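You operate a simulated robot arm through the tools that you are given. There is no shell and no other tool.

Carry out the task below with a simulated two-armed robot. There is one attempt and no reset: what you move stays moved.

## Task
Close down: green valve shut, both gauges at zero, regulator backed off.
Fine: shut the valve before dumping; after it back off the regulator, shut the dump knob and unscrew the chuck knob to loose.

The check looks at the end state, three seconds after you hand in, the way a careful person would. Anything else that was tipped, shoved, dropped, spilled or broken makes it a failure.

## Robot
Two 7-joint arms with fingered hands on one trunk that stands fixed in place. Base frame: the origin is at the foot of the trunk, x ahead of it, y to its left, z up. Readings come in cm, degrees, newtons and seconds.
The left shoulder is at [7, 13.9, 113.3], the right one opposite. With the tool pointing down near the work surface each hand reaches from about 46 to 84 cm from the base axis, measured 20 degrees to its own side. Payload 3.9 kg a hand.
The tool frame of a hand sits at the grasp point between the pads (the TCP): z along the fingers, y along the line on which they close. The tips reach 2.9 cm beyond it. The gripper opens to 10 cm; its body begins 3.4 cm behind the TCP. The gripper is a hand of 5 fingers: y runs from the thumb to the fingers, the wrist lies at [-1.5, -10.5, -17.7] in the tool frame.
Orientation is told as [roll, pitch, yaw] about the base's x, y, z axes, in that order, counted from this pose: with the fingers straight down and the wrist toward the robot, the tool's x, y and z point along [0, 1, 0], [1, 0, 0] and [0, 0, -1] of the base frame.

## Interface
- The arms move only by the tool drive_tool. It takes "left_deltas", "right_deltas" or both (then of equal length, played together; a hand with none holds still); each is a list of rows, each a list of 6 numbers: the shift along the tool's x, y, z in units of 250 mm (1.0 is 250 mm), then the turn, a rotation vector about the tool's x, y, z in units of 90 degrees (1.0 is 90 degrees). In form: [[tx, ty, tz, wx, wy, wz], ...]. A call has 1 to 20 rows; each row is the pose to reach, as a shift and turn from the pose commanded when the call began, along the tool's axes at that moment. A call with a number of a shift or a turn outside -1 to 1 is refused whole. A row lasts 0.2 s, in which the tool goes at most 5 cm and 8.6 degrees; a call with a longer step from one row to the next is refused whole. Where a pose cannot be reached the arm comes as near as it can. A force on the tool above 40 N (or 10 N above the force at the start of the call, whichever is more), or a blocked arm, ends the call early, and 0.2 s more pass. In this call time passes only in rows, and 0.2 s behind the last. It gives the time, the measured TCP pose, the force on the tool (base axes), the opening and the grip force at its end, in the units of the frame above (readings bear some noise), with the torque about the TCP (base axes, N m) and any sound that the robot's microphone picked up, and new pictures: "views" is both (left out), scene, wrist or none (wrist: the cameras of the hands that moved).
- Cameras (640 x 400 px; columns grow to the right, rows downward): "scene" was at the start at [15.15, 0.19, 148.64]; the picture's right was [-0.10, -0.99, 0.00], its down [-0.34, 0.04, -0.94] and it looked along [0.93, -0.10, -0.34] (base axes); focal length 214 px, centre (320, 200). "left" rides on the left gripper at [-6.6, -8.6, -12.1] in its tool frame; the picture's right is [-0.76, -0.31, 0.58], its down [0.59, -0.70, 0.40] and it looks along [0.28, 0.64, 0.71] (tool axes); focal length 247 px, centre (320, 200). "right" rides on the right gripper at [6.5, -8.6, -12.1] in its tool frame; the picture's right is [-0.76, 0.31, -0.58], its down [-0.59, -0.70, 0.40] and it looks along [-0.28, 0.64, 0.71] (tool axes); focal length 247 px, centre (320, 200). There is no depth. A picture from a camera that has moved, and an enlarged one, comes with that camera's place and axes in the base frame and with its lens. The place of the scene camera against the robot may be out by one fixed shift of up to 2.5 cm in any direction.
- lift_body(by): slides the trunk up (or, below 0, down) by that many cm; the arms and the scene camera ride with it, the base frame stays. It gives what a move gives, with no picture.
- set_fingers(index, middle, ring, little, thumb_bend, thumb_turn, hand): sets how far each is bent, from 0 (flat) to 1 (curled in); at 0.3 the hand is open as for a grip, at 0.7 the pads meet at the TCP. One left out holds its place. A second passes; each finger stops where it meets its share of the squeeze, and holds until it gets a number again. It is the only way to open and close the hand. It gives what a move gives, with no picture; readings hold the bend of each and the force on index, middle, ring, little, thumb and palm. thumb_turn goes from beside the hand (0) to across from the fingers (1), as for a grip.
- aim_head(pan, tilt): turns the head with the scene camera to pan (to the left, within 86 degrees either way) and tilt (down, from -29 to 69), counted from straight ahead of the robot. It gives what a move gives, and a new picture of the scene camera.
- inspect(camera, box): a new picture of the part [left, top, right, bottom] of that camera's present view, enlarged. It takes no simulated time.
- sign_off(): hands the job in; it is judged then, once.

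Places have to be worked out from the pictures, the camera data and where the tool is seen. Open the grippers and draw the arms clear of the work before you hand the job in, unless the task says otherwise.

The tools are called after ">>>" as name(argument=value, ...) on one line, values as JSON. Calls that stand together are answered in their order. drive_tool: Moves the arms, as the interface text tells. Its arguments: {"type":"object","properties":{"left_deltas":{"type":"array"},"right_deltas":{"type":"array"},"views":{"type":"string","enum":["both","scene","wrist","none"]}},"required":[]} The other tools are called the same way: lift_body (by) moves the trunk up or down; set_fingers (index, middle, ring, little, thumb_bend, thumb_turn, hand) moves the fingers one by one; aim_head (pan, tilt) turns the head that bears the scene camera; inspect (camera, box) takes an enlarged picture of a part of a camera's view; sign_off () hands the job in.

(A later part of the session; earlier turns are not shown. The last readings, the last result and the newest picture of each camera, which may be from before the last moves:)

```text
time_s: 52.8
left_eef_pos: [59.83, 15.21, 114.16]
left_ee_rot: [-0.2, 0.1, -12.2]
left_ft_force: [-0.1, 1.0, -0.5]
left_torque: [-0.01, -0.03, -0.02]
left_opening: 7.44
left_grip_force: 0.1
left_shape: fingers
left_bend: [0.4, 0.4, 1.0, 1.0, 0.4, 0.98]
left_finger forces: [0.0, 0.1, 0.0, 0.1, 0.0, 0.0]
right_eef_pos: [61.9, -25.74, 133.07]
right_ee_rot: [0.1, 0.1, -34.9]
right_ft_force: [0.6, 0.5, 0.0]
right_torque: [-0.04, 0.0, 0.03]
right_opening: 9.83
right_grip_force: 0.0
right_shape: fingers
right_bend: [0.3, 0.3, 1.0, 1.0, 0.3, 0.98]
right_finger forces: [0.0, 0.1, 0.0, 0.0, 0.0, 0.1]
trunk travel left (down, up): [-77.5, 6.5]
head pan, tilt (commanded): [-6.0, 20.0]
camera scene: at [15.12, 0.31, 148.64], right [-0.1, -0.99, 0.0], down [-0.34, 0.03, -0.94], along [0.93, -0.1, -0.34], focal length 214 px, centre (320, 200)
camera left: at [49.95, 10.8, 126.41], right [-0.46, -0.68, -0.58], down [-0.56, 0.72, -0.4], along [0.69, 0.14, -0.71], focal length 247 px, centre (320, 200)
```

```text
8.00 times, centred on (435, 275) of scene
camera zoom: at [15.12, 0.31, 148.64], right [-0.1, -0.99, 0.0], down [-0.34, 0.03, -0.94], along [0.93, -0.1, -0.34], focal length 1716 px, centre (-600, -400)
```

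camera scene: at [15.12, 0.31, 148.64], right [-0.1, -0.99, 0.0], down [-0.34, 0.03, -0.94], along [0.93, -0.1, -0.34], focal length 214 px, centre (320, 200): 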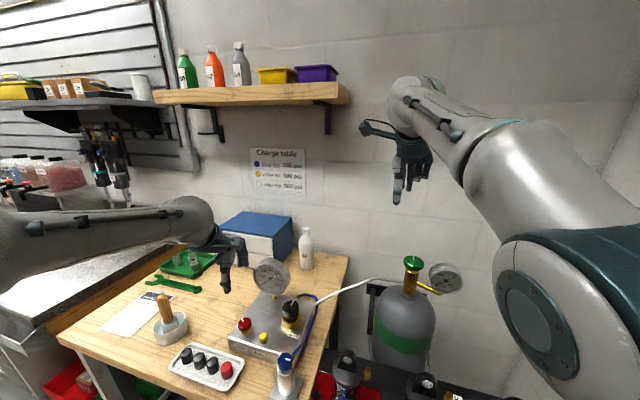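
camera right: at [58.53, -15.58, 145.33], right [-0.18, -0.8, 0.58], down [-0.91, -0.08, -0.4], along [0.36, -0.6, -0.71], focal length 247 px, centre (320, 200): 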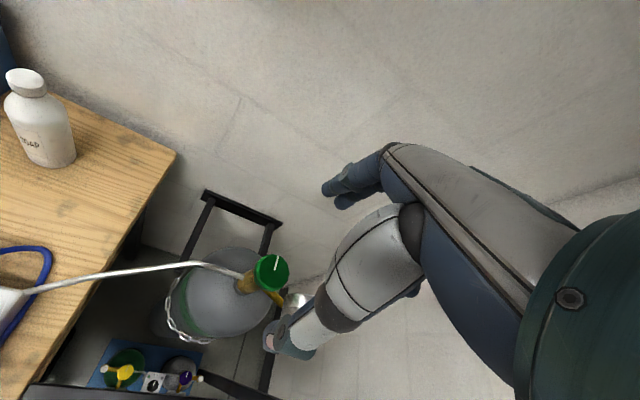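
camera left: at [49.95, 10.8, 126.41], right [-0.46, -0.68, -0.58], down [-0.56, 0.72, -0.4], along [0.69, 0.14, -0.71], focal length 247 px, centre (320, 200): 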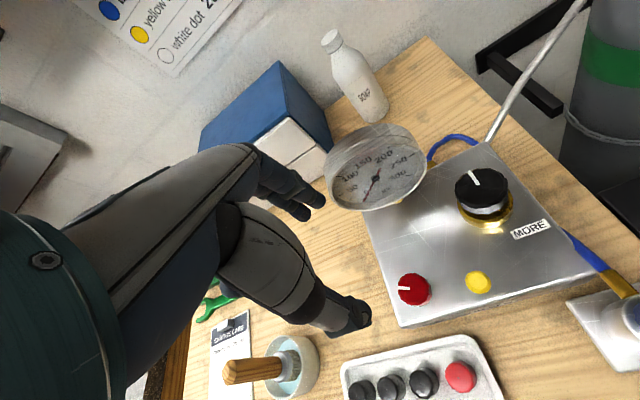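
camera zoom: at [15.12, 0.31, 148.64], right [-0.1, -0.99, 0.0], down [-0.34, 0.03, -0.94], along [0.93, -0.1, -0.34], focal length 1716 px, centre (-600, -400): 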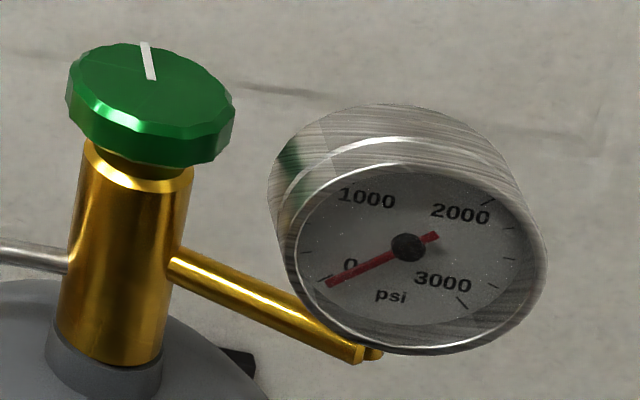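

Both gauges now read zero and the regulator pointer is at its start position. Next I shut the dump: I bring the left hand above the red knob at yaw about +20° to have a clockwise stroke.

>>> drive_tool(left_deltas=[[-0.01, -0.0125, 0.1, 0, 0, -0.072], [-0.02, -0.025, 0.2, 0, 0, -0.144], [-0.03, -0.0375, 0.3, 0, 0, -0.216], [-0.04, -0.05, 0.4, 0, 0, -0.288], [-0.05, -0.062, 0.486, 0, 0, -0.358]], views="both")

>>> inspect(camera="left", box=[220, 150, 460, 350])

```text
time_s: 54.0
left_eef_pos: [58.37, 14.31, 103.01]
left_ee_rot: [-2.6, 0.1, 20.7]
left_ft_force: [-0.1, 0.2, -0.5]
left_torque: [0.01, 0.02, 0.01]
left_opening: 7.47
left_grip_force: 0.0
left_shape: fingers
left_bend: [0.4, 0.4, 1.0, 1.0, 0.4, 0.98]
left_finger forces: [0.0, 0.1, 0.0, 0.1, 0.0, 0.1]
right_eef_pos: [61.96, -25.91, 133.11]
right_ee_rot: [0.0, 0.1, -34.9]
right_ft_force: [0.6, 0.5, -0.3]
right_torque: [-0.01, 0.02, 0.01]
right_opening: 9.83
right_grip_force: 0.0
right_shape: fingers
right_bend: [0.3, 0.3, 1.0, 1.0, 0.3, 0.98]
right_finger forces: [0.0, 0.1, 0.1, 0.0, 0.1, 0.1]
trunk travel left (down, up): [-77.5, 6.5]
head pan, tilt (commanded): [-6.0, 20.0]
camera scene: at [15.14, 0.19, 148.64], right [-0.1, -0.99, 0.0], down [-0.34, 0.04, -0.94], along [0.93, -0.1, -0.34], focal length 214 px, centre (320, 200)
camera left: at [52.49, 5.93, 115.54], right [-0.01, -0.84, -0.54], down [-0.86, 0.28, -0.42], along [0.51, 0.46, -0.73], focal length 247 px, centre (320, 200)
```

scene: 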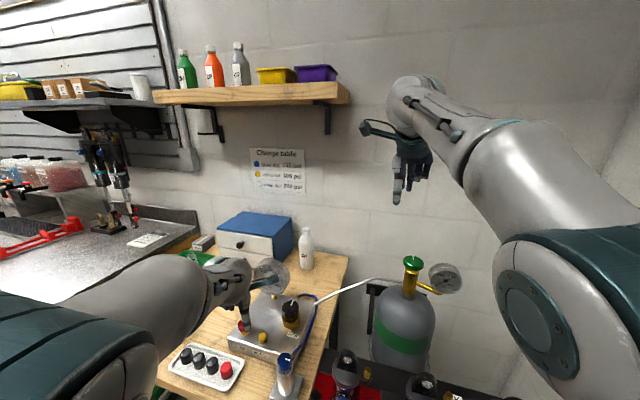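
left: 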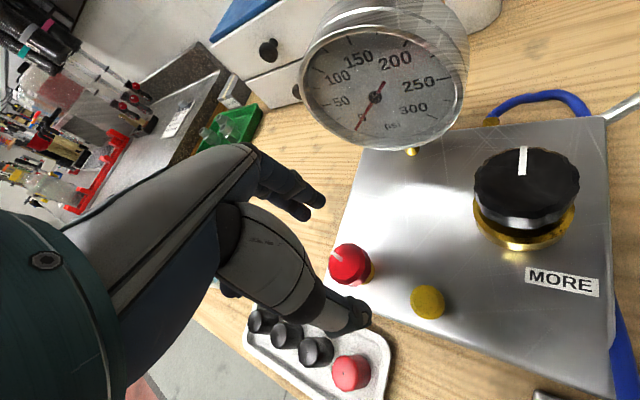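

```text
2.00 times, centred on (340, 250) of left
camera zoom: at [52.49, 5.93, 115.54], right [-0.01, -0.84, -0.54], down [-0.86, 0.28, -0.42], along [0.51, 0.46, -0.73], focal length 494 px, centre (280, 100)
```

zoom: 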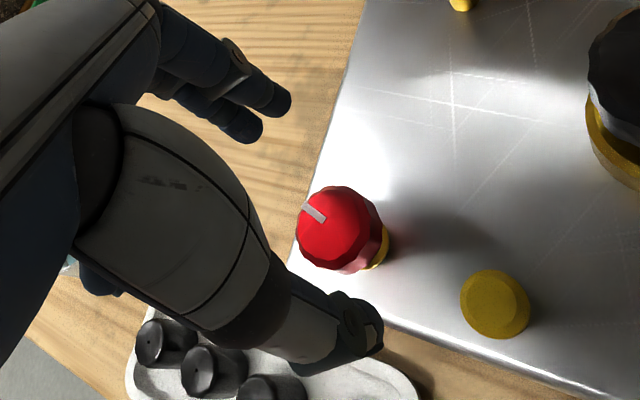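

At yaw +20° the arm is at its limit (tilted 2.6°), so I start the stroke at +10° instead and descend to the knob.

>>> drive_tool(left_deltas=[[0, 0, 0.0, 0, 0, 0.055], [0, 0, 0.0, 0, 0, 0.11], [0, 0, 0.074, 0, 0, 0.11], [0, 0, 0.148, 0, 0, 0.11]], views="none")

>>> inspect(camera="left", box=[220, 150, 460, 350])

```text
time_s: 55.0
left_eef_pos: [58.12, 14.23, 98.21]
left_ee_rot: [0.2, 0.0, 10.0]
left_ft_force: [0.7, 0.3, -0.3]
left_torque: [0.02, 0.0, -0.02]
left_opening: 7.45
left_grip_force: 0.1
left_shape: fingers
left_bend: [0.4, 0.4, 1.0, 1.0, 0.4, 0.98]
left_finger forces: [0.1, 0.0, 0.0, 0.0, 0.0, 0.0]
right_eef_pos: [61.89, -25.91, 133.05]
right_ee_rot: [0.2, 0.0, -34.9]
right_ft_force: [0.2, -0.6, -0.1]
right_torque: [0.01, 0.02, -0.01]
right_opening: 9.85
right_grip_force: 0.1
right_shape: fingers
right_bend: [0.3, 0.3, 1.0, 1.0, 0.3, 0.98]
right_finger forces: [0.1, 0.1, 0.0, 0.0, 0.0, 0.0]
trunk travel left (down, up): [-77.5, 6.5]
head pan, tilt (commanded): [-6.0, 20.0]
```

```text
2.00 times, centred on (340, 250) of left
camera zoom: at [50.77, 6.47, 110.46], right [-0.17, -0.8, -0.58], down [-0.8, 0.46, -0.4], along [0.58, 0.39, -0.71], focal length 494 px, centre (280, 100)
```

zoom: 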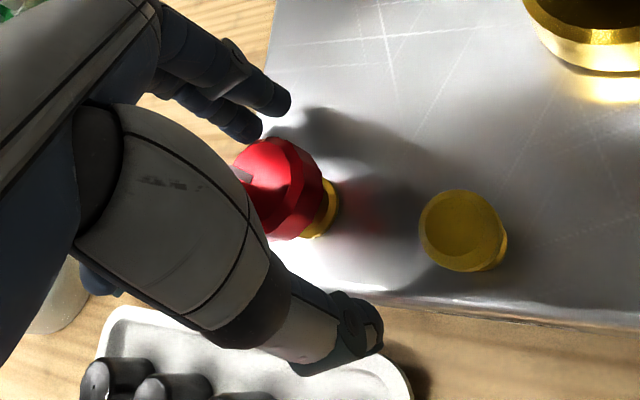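

Centred on the knob without contact. I close and turn clockwise about 60°.

>>> set_fingers(hand="left", index=0.7, middle=0.7, thumb_bend=0.7)

>>> drive_tool(left_deltas=[[0, 0, 0, 0, 0, 0.074], [0, 0, 0, 0, 0, 0.148], [0, 0, 0, 0, 0, 0.222], [0, 0, 0, 0, 0, 0.296], [0, 0, 0, 0, 0, 0.37], [0, 0, 0, 0, 0, 0.444], [0, 0, 0, 0, 0, 0.518], [0, 0, 0, 0, 0, 0.592], [0, 0, 0, 0, 0, 0.666]], views="wrist")

>>> inspect(camera="left", box=[220, 150, 460, 350])

>>> inspect(camera="scene", box=[220, 280, 300, 360])

```text
time_s: 56.0
left_eef_pos: [58.28, 14.47, 98.24]
left_ee_rot: [-0.1, -0.1, 10.1]
left_ft_force: [10.4, 3.7, 1.3]
left_torque: [0.06, -0.17, -0.02]
left_opening: 2.45
left_grip_force: 10.3
left_shape: fingers
left_bend: [0.6, 0.64, 1.0, 1.0, 0.65, 0.97]
left_finger forces: [9.7, 6.0, 0.1, 0.0, 5.3, 0.0]
right_eef_pos: [62.16, -25.94, 133.15]
right_ee_rot: [0.0, 0.3, -34.9]
right_ft_force: [-0.6, 0.7, -0.3]
right_torque: [-0.01, -0.01, -0.01]
right_opening: 9.83
right_grip_force: 0.0
right_shape: fingers
right_bend: [0.3, 0.3, 1.0, 1.0, 0.3, 0.98]
right_finger forces: [0.0, 0.0, 0.0, 0.1, 0.0, 0.0]
trunk travel left (down, up): [-77.5, 6.5]
head pan, tilt (commanded): [-6.0, 20.0]
```

```text
time_s: 58.0
left_eef_pos: [58.12, 14.25, 98.18]
left_ee_rot: [-0.1, 0.0, -50.0]
left_ft_force: [5.7, 1.5, 0.0]
left_torque: [0.04, -0.09, -0.04]
left_opening: 2.38
left_grip_force: 9.6
left_shape: fingers
left_bend: [0.62, 0.65, 1.0, 1.0, 0.65, 0.98]
left_finger forces: [6.1, 5.8, 0.1, 0.0, 7.4, 0.0]
right_eef_pos: [62.05, -25.78, 133.15]
right_ee_rot: [0.0, 0.1, -34.9]
right_ft_force: [0.2, 0.1, 0.4]
right_torque: [0.0, -0.03, -0.02]
right_opening: 9.84
right_grip_force: 0.1
right_shape: fingers
right_bend: [0.3, 0.3, 1.0, 1.0, 0.3, 0.98]
right_finger forces: [0.1, 0.0, 0.0, 0.1, 0.0, 0.0]
trunk travel left (down, up): [-77.5, 6.5]
head pan, tilt (commanded): [-6.0, 20.0]
camera left: at [47.55, 16.77, 110.43], right [-0.78, -0.25, -0.58], down [0.0, 0.92, -0.4], along [0.63, -0.31, -0.71], focal length 247 px, centre (320, 200)
```

left: 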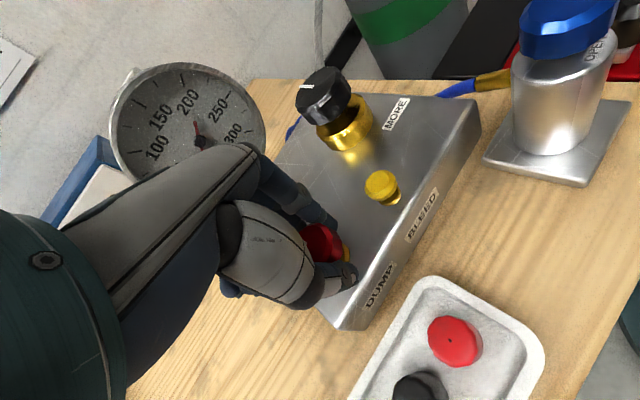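

```text
2.00 times, centred on (340, 250) of left
camera zoom: at [47.55, 16.77, 110.43], right [-0.78, -0.25, -0.58], down [0.0, 0.92, -0.4], along [0.63, -0.31, -0.71], focal length 494 px, centre (280, 100)
```

zoom: 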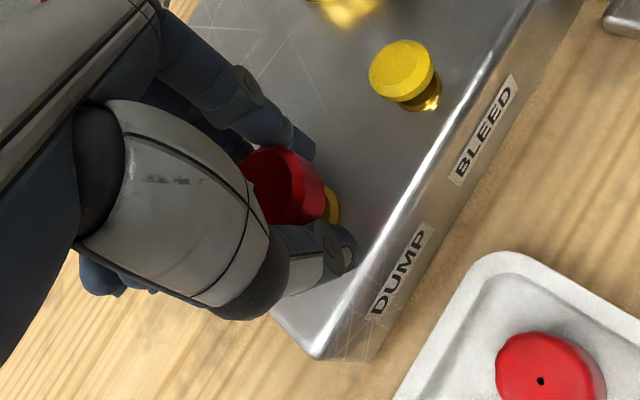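

```text
5.00 times, centred on (260, 320) of scene
camera zoom: at [15.28, 0.26, 148.63], right [-0.1, -0.99, 0.0], down [-0.34, 0.04, -0.94], along [0.93, -0.1, -0.34], focal length 1072 px, centre (620, -400)
```

zoom: 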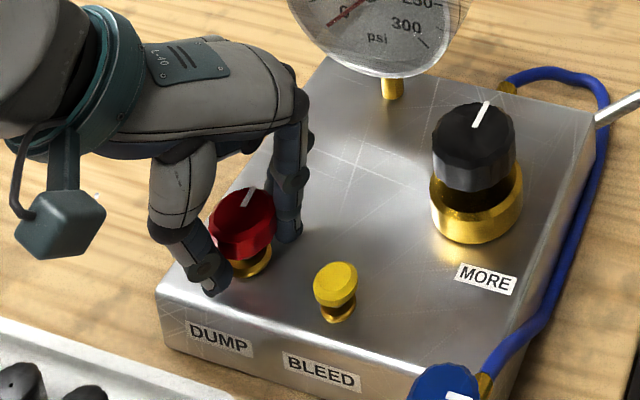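

The dump pointer is nearly back at straight ahead, but there is no stop torque yet. I turn further clockwise in small steps.

>>> drive_tool(left_deltas=[[0, 0, 0, 0, 0, 0.06], [0, 0, 0, 0, 0, 0.12]], views="none")

>>> inspect(camera="scene", box=[220, 280, 300, 360])

```text
time_s: 58.6
left_eef_pos: [58.33, 14.19, 98.23]
left_ee_rot: [-0.1, 0.1, -60.8]
left_ft_force: [4.7, 0.1, -0.5]
left_torque: [0.05, -0.05, 0.03]
left_opening: 2.37
left_grip_force: 9.2
left_shape: fingers
left_bend: [0.62, 0.65, 1.0, 1.0, 0.64, 0.97]
left_finger forces: [5.8, 5.6, 0.1, 0.1, 6.7, 0.0]
right_eef_pos: [61.92, -25.95, 133.18]
right_ee_rot: [0.1, 0.2, -34.9]
right_ft_force: [0.0, -0.3, -0.7]
right_torque: [-0.03, 0.0, 0.0]
right_opening: 9.84
right_grip_force: 0.0
right_shape: fingers
right_bend: [0.3, 0.3, 1.0, 1.0, 0.3, 0.98]
right_finger forces: [0.0, 0.0, 0.1, 0.0, 0.0, 0.1]
trunk travel left (down, up): [-77.5, 6.5]
head pan, tilt (commanded): [-6.0, 20.0]
```

```text
5.00 times, centred on (260, 320) of scene
camera zoom: at [15.31, 0.17, 148.62], right [-0.1, -0.99, 0.0], down [-0.34, 0.04, -0.94], along [0.93, -0.1, -0.34], focal length 1072 px, centre (620, -400)
```

zoom: 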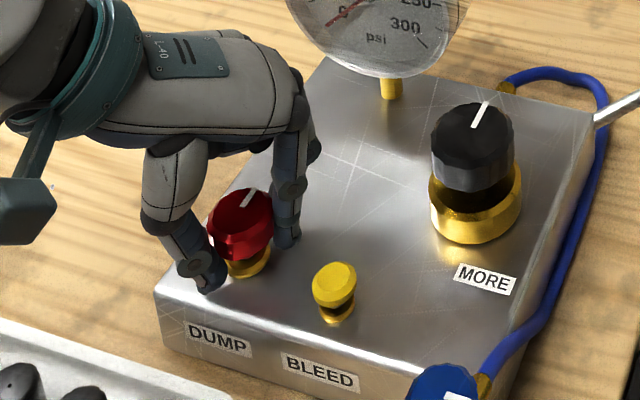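

The pointer is back at about its original (shut) angle. I turn a bit more to feel the stop.

>>> drive_tool(left_deltas=[[0, 0, 0, 0, 0, 0.06], [0, 0, 0, 0, 0, 0.12]], views="none")

>>> inspect(camera="scene", box=[220, 280, 300, 360])

```text
time_s: 59.2
left_eef_pos: [58.14, 14.27, 98.11]
left_ee_rot: [-0.1, 0.1, -71.4]
left_ft_force: [4.1, 0.3, -3.2]
left_torque: [0.07, -0.03, 0.13]
left_opening: 2.23
left_grip_force: 8.3
left_shape: fingers
left_bend: [0.63, 0.66, 1.0, 1.0, 0.65, 0.96]
left_finger forces: [4.7, 5.4, 0.1, 0.0, 7.4, 0.0]
right_eef_pos: [61.97, -25.92, 133.14]
right_ee_rot: [0.1, 0.1, -34.9]
right_ft_force: [0.4, 0.3, 0.2]
right_torque: [-0.01, 0.0, 0.03]
right_opening: 9.86
right_grip_force: 0.0
right_shape: fingers
right_bend: [0.3, 0.3, 1.0, 1.0, 0.3, 0.98]
right_finger forces: [0.0, 0.0, 0.1, 0.1, 0.1, 0.0]
trunk travel left (down, up): [-77.5, 6.5]
head pan, tilt (commanded): [-6.0, 20.0]
```

```text
5.00 times, centred on (260, 320) of scene
camera zoom: at [15.29, 0.18, 148.62], right [-0.1, -0.99, 0.0], down [-0.34, 0.04, -0.94], along [0.93, -0.1, -0.34], focal length 1072 px, centre (620, -400)
```

zoom: 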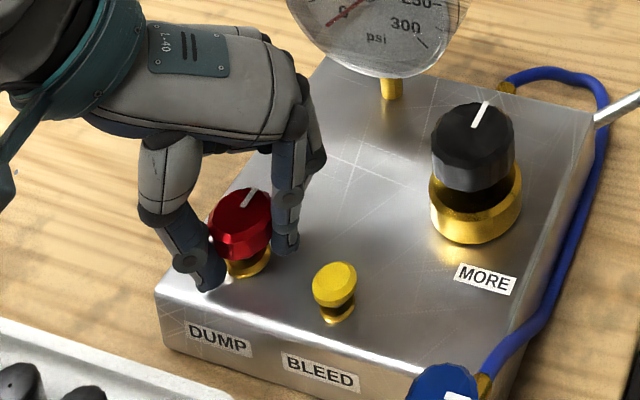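

Torque rises to +0.13 N m and the pointer no longer moves with the hand, so the dump is at its stop. One more small turn to confirm, then I release and lift.

>>> drive_tool(left_deltas=[[0, 0, 0, 0, 0, 0.05], [0, 0, 0, 0, 0, 0.1]], views="none")

>>> set_fingers(hand="left", index=0.4, middle=0.4, thumb_bend=0.4)

>>> drive_tool(left_deltas=[[0, 0, -0.15, 0, 0, 0], [0, 0, -0.3, 0, 0, 0], [0, 0, -0.45, 0, 0, -0.06], [0, 0, -0.6, 0, 0, -0.14], [0, 0, -0.65, 0, 0, -0.22], [0, 0, -0.65, 0, 0, -0.3], [0, 0, -0.65, 0, 0, -0.38]], views="both")

>>> inspect(camera="scene", box=[220, 240, 340, 370])

>>> inspect(camera="scene", box=[260, 340, 320, 400])

```text
time_s: 59.8
left_eef_pos: [58.2, 14.22, 98.19]
left_ee_rot: [-0.1, 0.1, -80.5]
left_ft_force: [3.6, -1.0, -4.3]
left_torque: [0.02, -0.03, 0.18]
left_opening: 2.15
left_grip_force: 10.1
left_shape: fingers
left_bend: [0.63, 0.66, 1.0, 1.0, 0.65, 0.94]
left_finger forces: [5.1, 6.1, 0.0, 0.0, 8.2, 0.0]
right_eef_pos: [61.9, -25.89, 133.17]
right_ee_rot: [0.1, 0.3, -34.9]
right_ft_force: [0.4, 0.1, 0.2]
right_torque: [0.02, -0.03, 0.02]
right_opening: 9.84
right_grip_force: 0.1
right_shape: fingers
right_bend: [0.3, 0.3, 1.0, 1.0, 0.3, 0.98]
right_finger forces: [0.1, 0.0, 0.1, 0.0, 0.0, 0.0]
trunk travel left (down, up): [-77.5, 6.5]
head pan, tilt (commanded): [-6.0, 20.0]
```

```text
time_s: 60.8
left_eef_pos: [58.24, 14.23, 98.32]
left_ee_rot: [0.0, 0.0, -80.4]
left_ft_force: [1.2, -0.6, -0.7]
left_torque: [0.03, -0.03, 0.0]
left_opening: 7.43
left_grip_force: 0.0
left_shape: fingers
left_bend: [0.4, 0.4, 1.0, 1.0, 0.4, 0.97]
left_finger forces: [0.1, 0.0, 0.0, 0.2, 0.0, 0.0]
right_eef_pos: [61.9, -25.93, 133.02]
right_ee_rot: [-0.1, 0.1, -34.9]
right_ft_force: [-0.4, 0.7, 0.5]
right_torque: [0.0, 0.0, 0.01]
right_opening: 9.88
right_grip_force: 0.0
right_shape: fingers
right_bend: [0.3, 0.3, 1.0, 1.0, 0.3, 0.98]
right_finger forces: [0.0, 0.0, 0.1, 0.0, 0.0, 0.0]
trunk travel left (down, up): [-77.5, 6.5]
head pan, tilt (commanded): [-6.0, 20.0]
```

```text
time_s: 62.4
left_eef_pos: [58.01, 14.22, 114.53]
left_ee_rot: [0.1, 0.0, -46.0]
left_ft_force: [0.3, -0.2, -0.6]
left_torque: [0.03, -0.01, 0.03]
left_opening: 7.46
left_grip_force: 0.0
left_shape: fingers
left_bend: [0.4, 0.4, 1.0, 1.0, 0.4, 0.98]
left_finger forces: [0.0, 0.1, 0.0, 0.0, 0.2, 0.0]
right_eef_pos: [61.74, -25.97, 133.15]
right_ee_rot: [0.1, 0.1, -34.9]
right_ft_force: [-0.8, 0.1, 0.5]
right_torque: [0.03, -0.02, 0.01]
right_opening: 9.86
right_grip_force: 0.1
right_shape: fingers
right_bend: [0.3, 0.3, 1.0, 1.0, 0.3, 0.98]
right_finger forces: [0.1, 0.0, 0.0, 0.0, 0.0, 0.1]
trunk travel left (down, up): [-77.5, 6.5]
head pan, tilt (commanded): [-6.0, 20.0]
camera scene: at [15.06, 0.1, 148.65], right [-0.1, -0.99, 0.0], down [-0.34, 0.04, -0.94], along [0.93, -0.1, -0.34], focal length 214 px, centre (320, 200)
camera left: at [47.26, 16.0, 126.92], right [-0.76, -0.3, -0.58], down [-0.06, 0.92, -0.4], along [0.65, -0.27, -0.71], focal length 247 px, centre (320, 200)
```

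scene: 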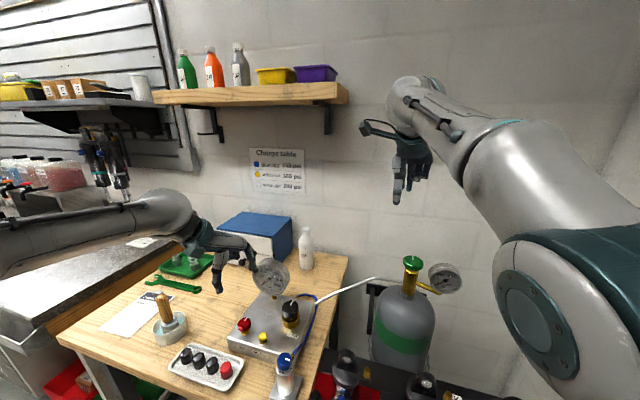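
left: 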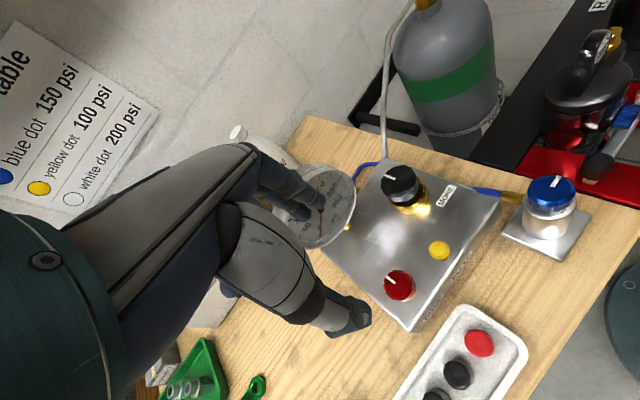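

```text
3.08 times, centred on (280, 305) of scene
camera zoom: at [15.06, 0.1, 148.65], right [-0.1, -0.99, 0.0], down [-0.34, 0.04, -0.94], along [0.93, -0.1, -0.34], focal length 660 px, centre (443, -123)
```

zoom: 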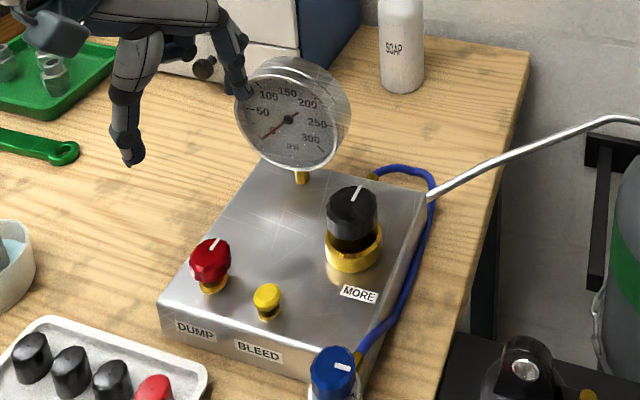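

```text
6.67 times, centred on (290, 370) of scene
camera zoom: at [15.06, 0.1, 148.65], right [-0.1, -0.99, 0.0], down [-0.34, 0.04, -0.94], along [0.93, -0.1, -0.34], focal length 1430 px, centre (520, -933)
```

zoom: 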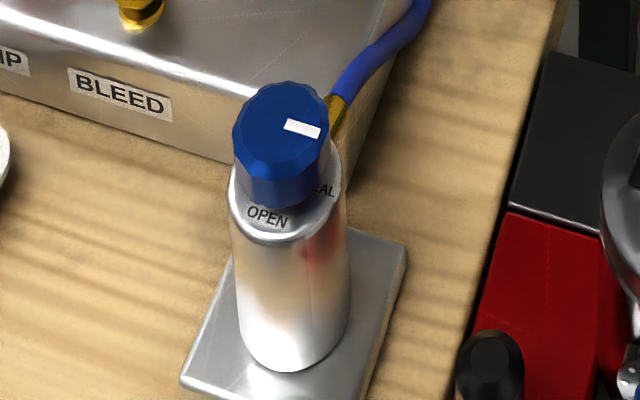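

The dump pointer is back at straight ahead (shut). Now for the chuck: I enlarge its labels from the left wrist view.

>>> inspect(camera="left", box=[500, 160, 610, 260])

>>> inspect(camera="left", box=[375, 255, 425, 305])

```text
4.00 times, centred on (555, 210) of left
camera zoom: at [47.26, 16.0, 126.92], right [-0.76, -0.3, -0.58], down [-0.06, 0.92, -0.4], along [0.65, -0.27, -0.71], focal length 988 px, centre (-620, 160)
```

zoom: 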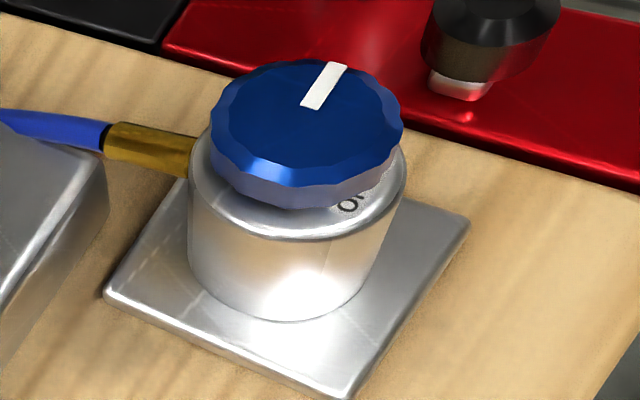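

```text
8.00 times, centred on (400, 280) of left
camera zoom: at [47.26, 16.0, 126.92], right [-0.76, -0.3, -0.58], down [-0.06, 0.92, -0.4], along [0.65, -0.27, -0.71], focal length 1976 px, centre (-320, -440)
```

zoom: 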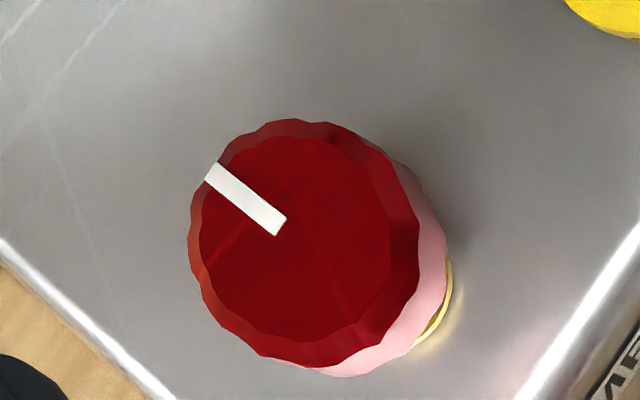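

Pointer of the chuck sits at SEAL, with OPEN printed around the front. I bring the left hand over the chuck at a safe height so that its camera can see the label ring from the front right.

>>> drive_tool(left_deltas=[[-0.128, -0.003, 0, 0, 0, 0.031], [-0.256, -0.005, 0, 0, 0, 0.062], [-0.384, -0.007, 0, 0, 0, 0.093], [-0.512, -0.009, 0, 0, 0, 0.124], [-0.64, -0.012, 0, 0, 0, 0.155]], views="both")

>>> inspect(camera="left", box=[280, 180, 480, 340])

```text
time_s: 63.6
left_eef_pos: [46.32, 3.27, 114.46]
left_ee_rot: [0.1, 0.0, -60.1]
left_ft_force: [-0.2, 0.5, 0.0]
left_torque: [0.04, 0.0, 0.01]
left_opening: 7.47
left_grip_force: 0.1
left_shape: fingers
left_bend: [0.4, 0.4, 1.0, 1.0, 0.4, 0.98]
left_finger forces: [0.0, 0.1, 0.0, 0.0, 0.1, 0.0]
right_eef_pos: [61.77, -26.05, 133.24]
right_ee_rot: [0.1, 0.1, -35.0]
right_ft_force: [-0.9, -0.2, 0.6]
right_torque: [0.0, 0.05, 0.04]
right_opening: 9.83
right_grip_force: 0.0
right_shape: fingers
right_bend: [0.3, 0.3, 1.0, 1.0, 0.3, 0.98]
right_finger forces: [0.0, 0.1, 0.0, 0.0, 0.0, 0.0]
trunk travel left (down, up): [-77.5, 6.5]
head pan, tilt (commanded): [-6.0, 20.0]
camera scene: at [15.09, 0.12, 148.64], right [-0.1, -0.99, 0.0], down [-0.34, 0.04, -0.94], along [0.93, -0.1, -0.34], focal length 214 px, centre (320, 200)
camera left: at [36.33, 7.67, 126.8], right [-0.81, -0.11, -0.58], down [0.16, 0.9, -0.4], along [0.57, -0.42, -0.71], focal length 247 px, centre (320, 200)
```

scene: 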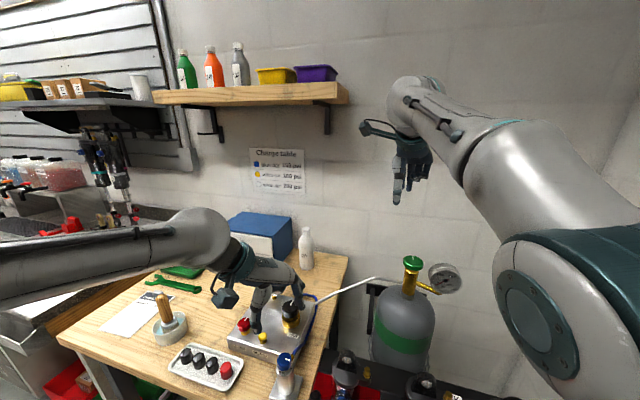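
left: 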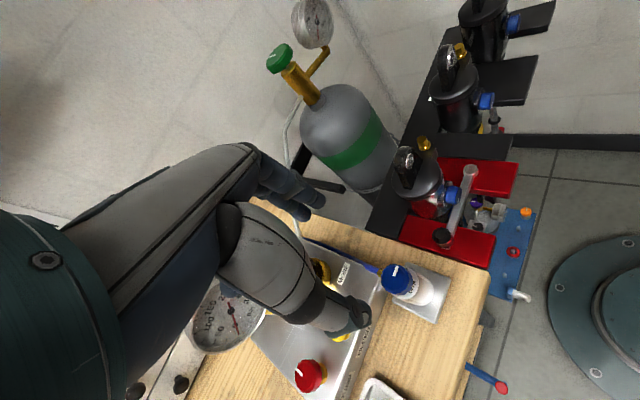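

```text
2.50 times, centred on (380, 260) of left
camera zoom: at [36.33, 7.67, 126.8], right [-0.81, -0.11, -0.58], down [0.16, 0.9, -0.4], along [0.57, -0.42, -0.71], focal length 617 px, centre (170, 50)
```

zoom: 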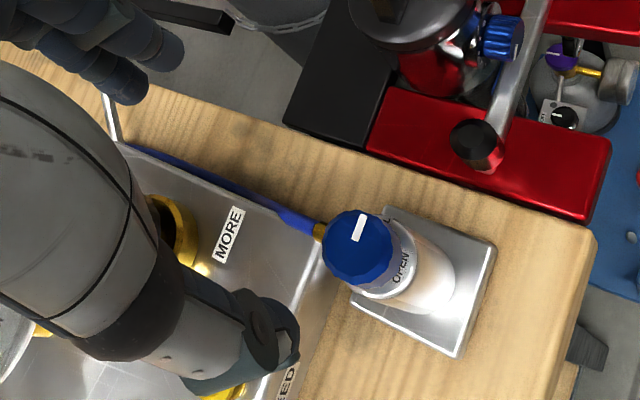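

I zoom in on the chuck's label ring.

>>> inspect(camera="left", box=[370, 250, 440, 310])

>>> inspect(camera="scene", box=[265, 345, 315, 385])

```text
6.67 times, centred on (405, 280) of left
camera zoom: at [36.33, 7.67, 126.8], right [-0.81, -0.11, -0.58], down [0.16, 0.9, -0.4], along [0.57, -0.42, -0.71], focal length 1646 px, centre (-247, -333)
```

zoom: 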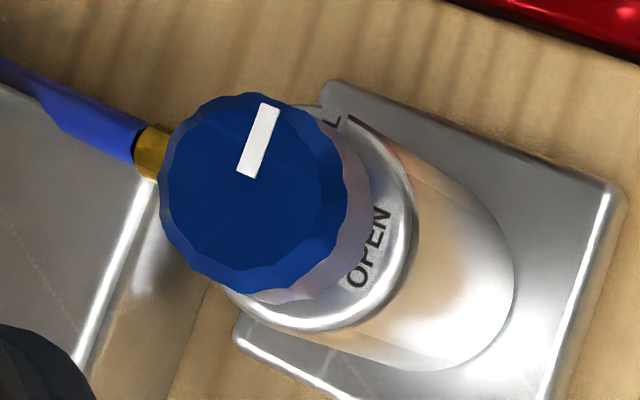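

```text
10.00 times, centred on (290, 365) of scene
camera zoom: at [15.09, 0.12, 148.64], right [-0.1, -0.99, 0.0], down [-0.34, 0.04, -0.94], along [0.93, -0.1, -0.34], focal length 2145 px, centre (620, -1450)
```

zoom: 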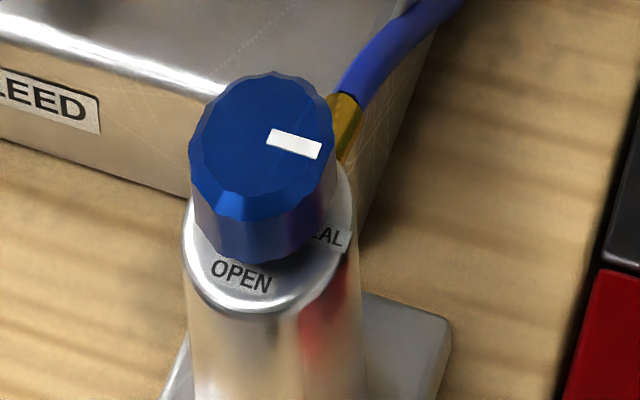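

The knob is about 3.1 cm across, its top near z≈99.6, with the ring just below; the hand is centred above it. I descend to z≈103 for a check.

>>> drive_tool(left_deltas=[[-0.003, 0.002, 0.15, 0, 0, 0], [-0.006, 0.004, 0.3, 0, 0, 0], [-0.006, 0.004, 0.456, 0, 0, 0]], views="wrist")

>>> inspect(camera="left", box=[220, 150, 460, 350])

>>> inspect(camera="scene", box=[220, 300, 340, 400])

```text
time_s: 64.4
left_eef_pos: [46.35, 3.42, 103.06]
left_ee_rot: [0.1, 0.0, -60.1]
left_ft_force: [0.4, 0.4, -0.1]
left_torque: [0.0, 0.04, 0.01]
left_opening: 7.46
left_grip_force: 0.1
left_shape: fingers
left_bend: [0.4, 0.4, 1.0, 1.0, 0.4, 0.98]
left_finger forces: [0.1, 0.0, 0.1, 0.0, 0.0, 0.0]
right_eef_pos: [61.99, -25.85, 133.1]
right_ee_rot: [0.1, 0.1, -35.0]
right_ft_force: [0.2, 0.6, -0.1]
right_torque: [-0.01, 0.0, -0.01]
right_opening: 9.85
right_grip_force: 0.0
right_shape: fingers
right_bend: [0.3, 0.3, 1.0, 1.0, 0.3, 0.98]
right_finger forces: [0.0, 0.0, 0.1, 0.1, 0.0, 0.1]
trunk travel left (down, up): [-77.5, 6.5]
head pan, tilt (commanded): [-6.0, 20.0]
camera left: at [36.37, 7.71, 115.37], right [-0.81, -0.11, -0.58], down [0.16, 0.9, -0.4], along [0.56, -0.42, -0.71], focal length 247 px, centre (320, 200)
```

left: 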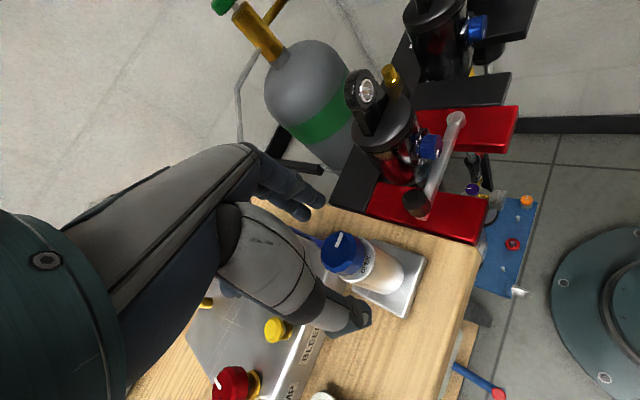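

```text
2.00 times, centred on (340, 250) of left
camera zoom: at [36.37, 7.71, 115.37], right [-0.81, -0.11, -0.58], down [0.16, 0.9, -0.4], along [0.56, -0.42, -0.71], focal length 494 px, centre (280, 100)
```

zoom: 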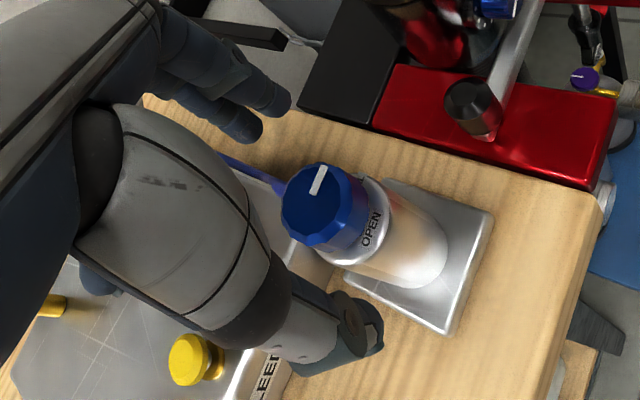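

```text
4.00 times, centred on (280, 350) of scene
camera zoom: at [15.26, 0.22, 148.63], right [-0.1, -0.99, 0.0], down [-0.34, 0.04, -0.94], along [0.93, -0.1, -0.34], focal length 858 px, centre (480, -400)
```

zoom: 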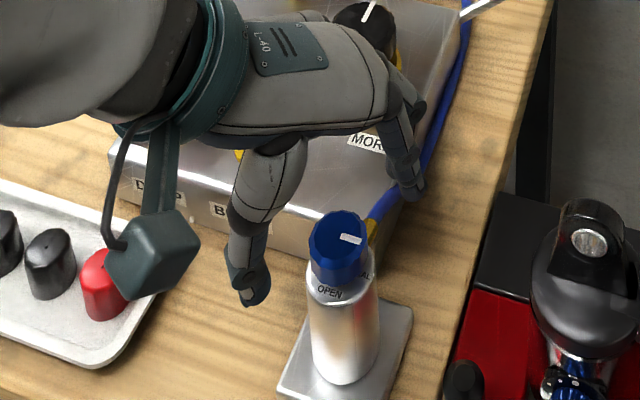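

The hand is centred within 0.2 cm. I narrow the fingers a little and lower to z≈100.1, so the tips stay above the ring and the hose fitting.

>>> set_fingers(hand="left", index=0.45, middle=0.45, thumb_bend=0.45)

>>> drive_tool(left_deltas=[[-0.004, 0.006, 0.06, 0, 0, 0], [-0.004, 0.006, 0.118, 0, 0, 0]], views="none")

>>> inspect(camera="left", box=[220, 150, 460, 350])

>>> inspect(camera="scene", box=[240, 310, 340, 400])

```text
time_s: 65.4
left_eef_pos: [46.52, 3.35, 103.18]
left_ee_rot: [0.0, 0.0, -60.1]
left_ft_force: [0.4, 0.5, 0.3]
left_torque: [-0.01, -0.01, 0.01]
left_opening: 6.3
left_grip_force: 0.0
left_shape: fingers
left_bend: [0.45, 0.45, 1.0, 1.0, 0.45, 0.98]
left_finger forces: [0.1, 0.1, 0.1, 0.0, 0.0, 0.1]
right_eef_pos: [61.87, -25.93, 133.16]
right_ee_rot: [0.1, 0.0, -34.9]
right_ft_force: [0.1, -0.1, -0.1]
right_torque: [0.02, 0.03, 0.01]
right_opening: 9.86
right_grip_force: 0.1
right_shape: fingers
right_bend: [0.3, 0.3, 1.0, 1.0, 0.3, 0.98]
right_finger forces: [0.0, 0.0, 0.0, 0.0, 0.1, 0.0]
trunk travel left (down, up): [-77.5, 6.5]
head pan, tilt (commanded): [-6.0, 20.0]
```

```text
time_s: 66.0
left_eef_pos: [46.34, 3.06, 100.06]
left_ee_rot: [0.0, 0.0, -60.2]
left_ft_force: [0.3, -0.3, 0.3]
left_torque: [-0.01, -0.03, 0.0]
left_opening: 6.29
left_grip_force: 0.0
left_shape: fingers
left_bend: [0.45, 0.45, 1.0, 1.0, 0.45, 0.98]
left_finger forces: [0.0, 0.1, 0.0, 0.0, 0.0, 0.1]
right_eef_pos: [61.79, -25.86, 133.12]
right_ee_rot: [0.1, 0.0, -35.0]
right_ft_force: [0.6, -0.2, -0.7]
right_torque: [-0.02, -0.02, 0.02]
right_opening: 9.87
right_grip_force: 0.0
right_shape: fingers
right_bend: [0.3, 0.3, 1.0, 1.0, 0.3, 0.98]
right_finger forces: [0.0, 0.0, 0.0, 0.0, 0.0, 0.0]
trunk travel left (down, up): [-77.5, 6.5]
head pan, tilt (commanded): [-6.0, 20.0]
```

```text
2.00 times, centred on (340, 250) of left
camera zoom: at [36.28, 7.41, 112.43], right [-0.81, -0.11, -0.58], down [0.16, 0.9, -0.4], along [0.56, -0.42, -0.71], focal length 494 px, centre (280, 100)
```

zoom: 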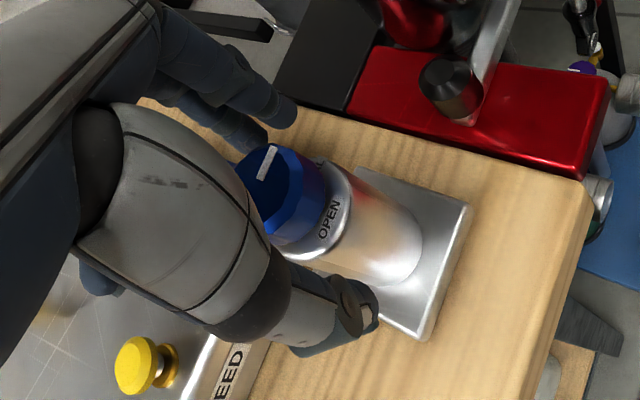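

```text
4.44 times, centred on (290, 355) of scene
camera zoom: at [15.2, 0.2, 148.63], right [-0.1, -0.99, 0.0], down [-0.34, 0.04, -0.94], along [0.93, -0.1, -0.34], focal length 953 px, centre (453, -489)
```

zoom: 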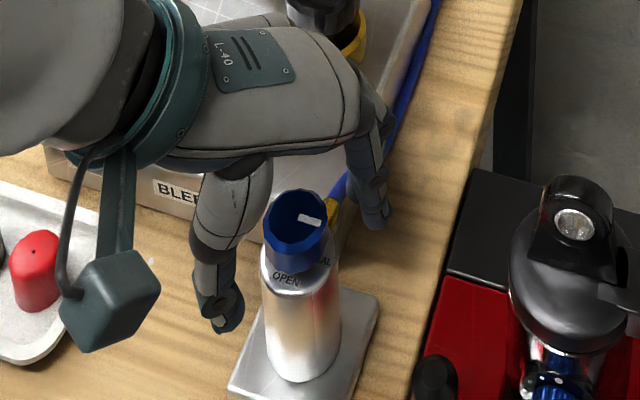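

Centred and no contact. I close gently on the chuck knob.

>>> set_fingers(hand="left", index=0.68, middle=0.68, thumb_bend=0.68)

>>> inspect(camera="left", box=[220, 150, 460, 350])

>>> inspect(camera="scene", box=[240, 310, 340, 400])

```text
time_s: 67.0
left_eef_pos: [46.27, 2.98, 100.15]
left_ee_rot: [-0.1, 0.1, -60.3]
left_ft_force: [1.2, -2.4, 1.0]
left_torque: [-0.03, 0.01, -0.06]
left_opening: 3.11
left_grip_force: 10.2
left_shape: fingers
left_bend: [0.61, 0.63, 1.0, 1.0, 0.6, 0.97]
left_finger forces: [6.9, 4.3, 0.1, 0.0, 8.8, 0.1]
right_eef_pos: [62.01, -25.87, 133.2]
right_ee_rot: [0.1, 0.2, -34.9]
right_ft_force: [-0.9, 0.0, 0.0]
right_torque: [0.01, 0.03, 0.01]
right_opening: 9.83
right_grip_force: 0.1
right_shape: fingers
right_bend: [0.3, 0.3, 1.0, 1.0, 0.3, 0.98]
right_finger forces: [0.0, 0.1, 0.0, 0.1, 0.0, 0.0]
trunk travel left (down, up): [-77.5, 6.5]
head pan, tilt (commanded): [-6.0, 20.0]
```

```text
2.00 times, centred on (340, 250) of left
camera zoom: at [36.27, 7.36, 112.45], right [-0.81, -0.11, -0.58], down [0.16, 0.9, -0.4], along [0.56, -0.42, -0.71], focal length 494 px, centre (280, 100)
```

zoom: 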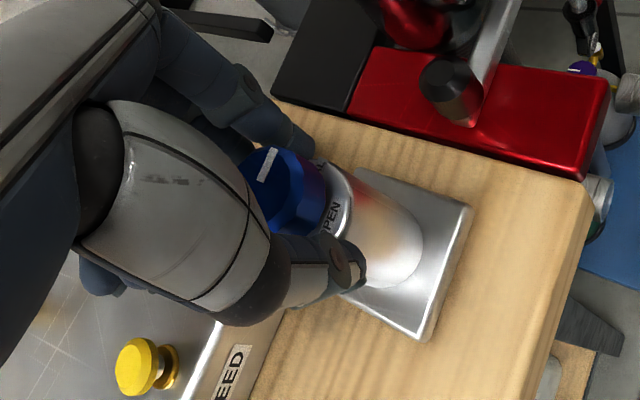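

```text
4.44 times, centred on (290, 355) of scene
camera zoom: at [15.17, 0.13, 148.64], right [-0.1, -0.99, 0.0], down [-0.34, 0.04, -0.94], along [0.93, -0.1, -0.34], focal length 953 px, centre (453, -489)
```

zoom: 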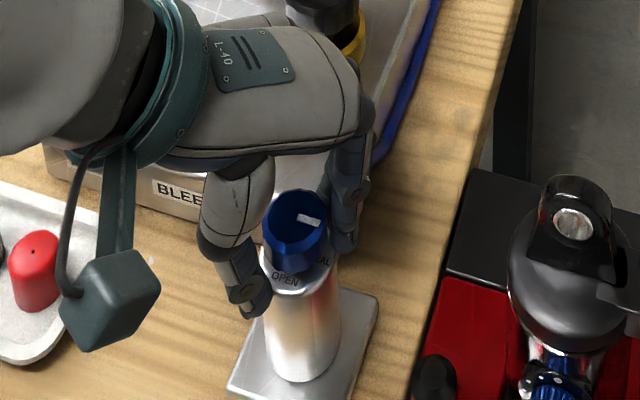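

Gripped without moving the chuck. I turn counter-clockwise 22° and check whether the knob turns and the base stays put.

>>> drive_tool(left_deltas=[[0, 0, 0, 0, 0, -0.062], [0, 0, 0, 0, 0, -0.124], [0, 0, 0, 0, 0, -0.186], [0, 0, 0, 0, 0, -0.248]], views="none")

>>> inspect(camera="left", box=[220, 150, 460, 350])

>>> inspect(camera="scene", box=[240, 310, 340, 400])

```text
time_s: 68.0
left_eef_pos: [46.21, 2.91, 100.21]
left_ee_rot: [0.2, 0.0, -37.7]
left_ft_force: [-2.7, -5.8, -0.4]
left_torque: [-0.14, 0.05, -0.23]
left_opening: 3.05
left_grip_force: 10.3
left_shape: fingers
left_bend: [0.62, 0.62, 1.0, 1.0, 0.6, 1.0]
left_finger forces: [8.9, 4.0, 0.1, 0.0, 8.7, 0.0]
right_eef_pos: [61.79, -26.11, 133.1]
right_ee_rot: [0.2, 0.0, -34.9]
right_ft_force: [0.5, 0.3, -0.8]
right_torque: [0.02, 0.0, 0.02]
right_opening: 9.82
right_grip_force: 0.0
right_shape: fingers
right_bend: [0.3, 0.3, 1.0, 1.0, 0.3, 0.98]
right_finger forces: [0.0, 0.0, 0.0, 0.0, 0.0, 0.0]
trunk travel left (down, up): [-77.5, 6.5]
head pan, tilt (commanded): [-6.0, 20.0]
```

```text
2.00 times, centred on (340, 250) of left
camera zoom: at [35.33, 3.09, 112.46], right [-0.71, -0.41, -0.58], down [-0.19, 0.9, -0.4], along [0.68, -0.17, -0.71], focal length 494 px, centre (280, 100)
```

zoom: 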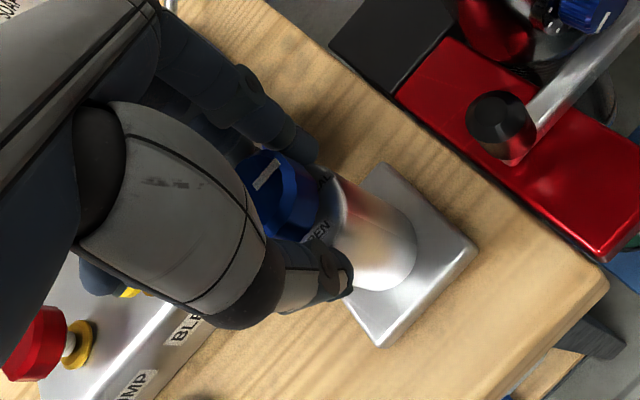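

```text
4.44 times, centred on (290, 355) of scene
camera zoom: at [15.05, -0.05, 148.64], right [-0.1, -0.99, 0.0], down [-0.34, 0.04, -0.94], along [0.93, -0.1, -0.34], focal length 953 px, centre (453, -489)
```

zoom: 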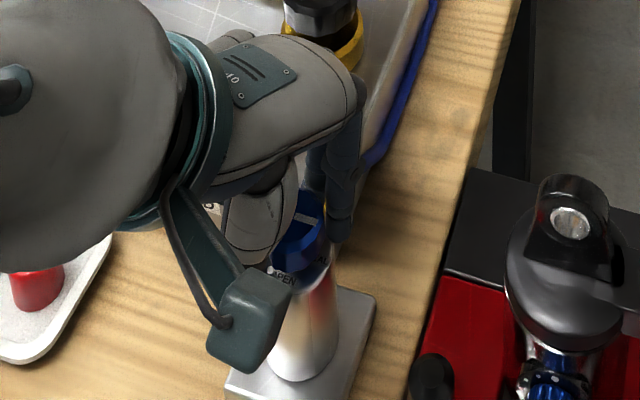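

I zoom in to measure the pointer's real motion.

>>> inspect(camera="scene", box=[290, 345, 325, 375])

>>> inspect(camera="left", box=[300, 215, 350, 265])

```text
13.33 times, centred on (308, 360) of scene
camera zoom: at [15.05, -0.05, 148.64], right [-0.1, -0.99, 0.0], down [-0.34, 0.04, -0.94], along [0.93, -0.1, -0.34], focal length 2860 px, centre (487, -1933)
```

zoom: 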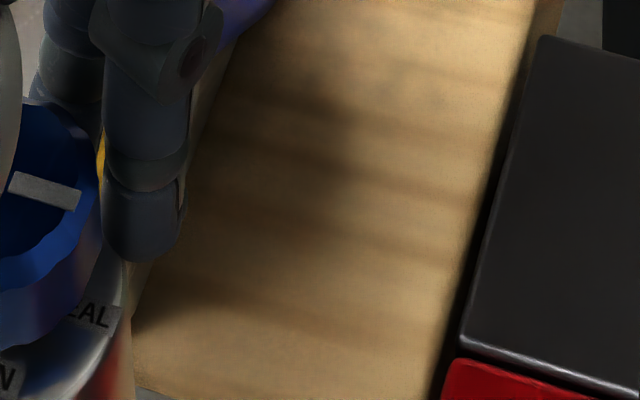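

```text
8.00 times, centred on (325, 240) of left
camera zoom: at [35.33, 3.09, 112.46], right [-0.71, -0.41, -0.58], down [-0.19, 0.9, -0.4], along [0.68, -0.17, -0.71], focal length 1976 px, centre (280, -120)
```

zoom: 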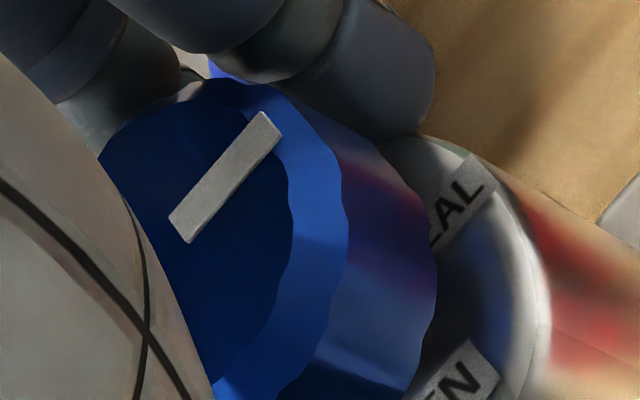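

The pointer has hardly moved (still about −110°) while torque reached 0.23 N m, so the knob slipped: either tight or at a stop in this direction. I turn the hand back 22° and see whether the knob follows clockwise.

>>> drive_tool(left_deltas=[[0, 0, 0, 0, 0, 0.062], [0, 0, 0, 0, 0, 0.124], [0, 0, 0, 0, 0, 0.186], [0, 0, 0, 0, 0, 0.248]], views="none")

>>> inspect(camera="scene", box=[275, 345, 315, 380])

>>> inspect(camera="left", box=[220, 150, 460, 350])

```text
time_s: 69.0
left_eef_pos: [46.43, 3.15, 100.2]
left_ee_rot: [0.0, -0.1, -60.2]
left_ft_force: [4.8, -1.8, 3.4]
left_torque: [-0.01, -0.12, 0.19]
left_opening: 3.01
left_grip_force: 11.2
left_shape: fingers
left_bend: [0.6, 0.64, 1.0, 1.0, 0.62, 0.95]
left_finger forces: [7.6, 5.7, 0.1, 0.1, 8.6, 0.0]
right_eef_pos: [61.97, -25.8, 133.01]
right_ee_rot: [0.2, 0.1, -34.9]
right_ft_force: [0.1, -0.1, -0.1]
right_torque: [-0.02, -0.03, 0.0]
right_opening: 9.84
right_grip_force: 0.2
right_shape: fingers
right_bend: [0.3, 0.3, 1.0, 1.0, 0.3, 0.98]
right_finger forces: [0.0, 0.0, 0.0, 0.1, 0.0, 0.0]
trunk travel left (down, up): [-77.5, 6.5]
head pan, tilt (commanded): [-6.0, 20.0]
```

```text
11.43 times, centred on (295, 362) of scene
camera zoom: at [15.28, 0.21, 148.63], right [-0.1, -0.99, 0.0], down [-0.34, 0.04, -0.94], along [0.93, -0.1, -0.34], focal length 2451 px, centre (606, -1657)
```

zoom: 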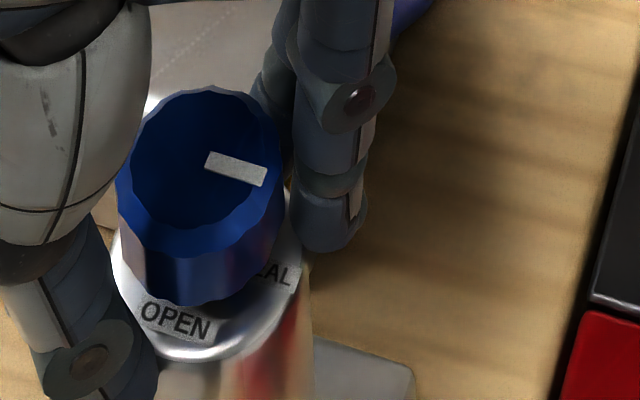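

```text
2.00 times, centred on (340, 250) of left
camera zoom: at [36.3, 7.4, 112.39], right [-0.81, -0.11, -0.58], down [0.16, 0.9, -0.4], along [0.57, -0.42, -0.71], focal length 494 px, centre (280, 100)
```

zoom: 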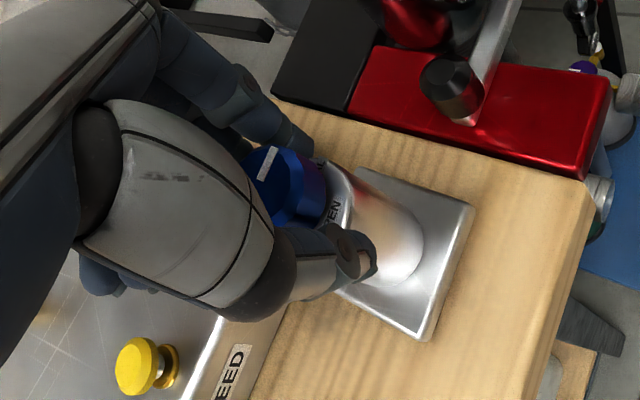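

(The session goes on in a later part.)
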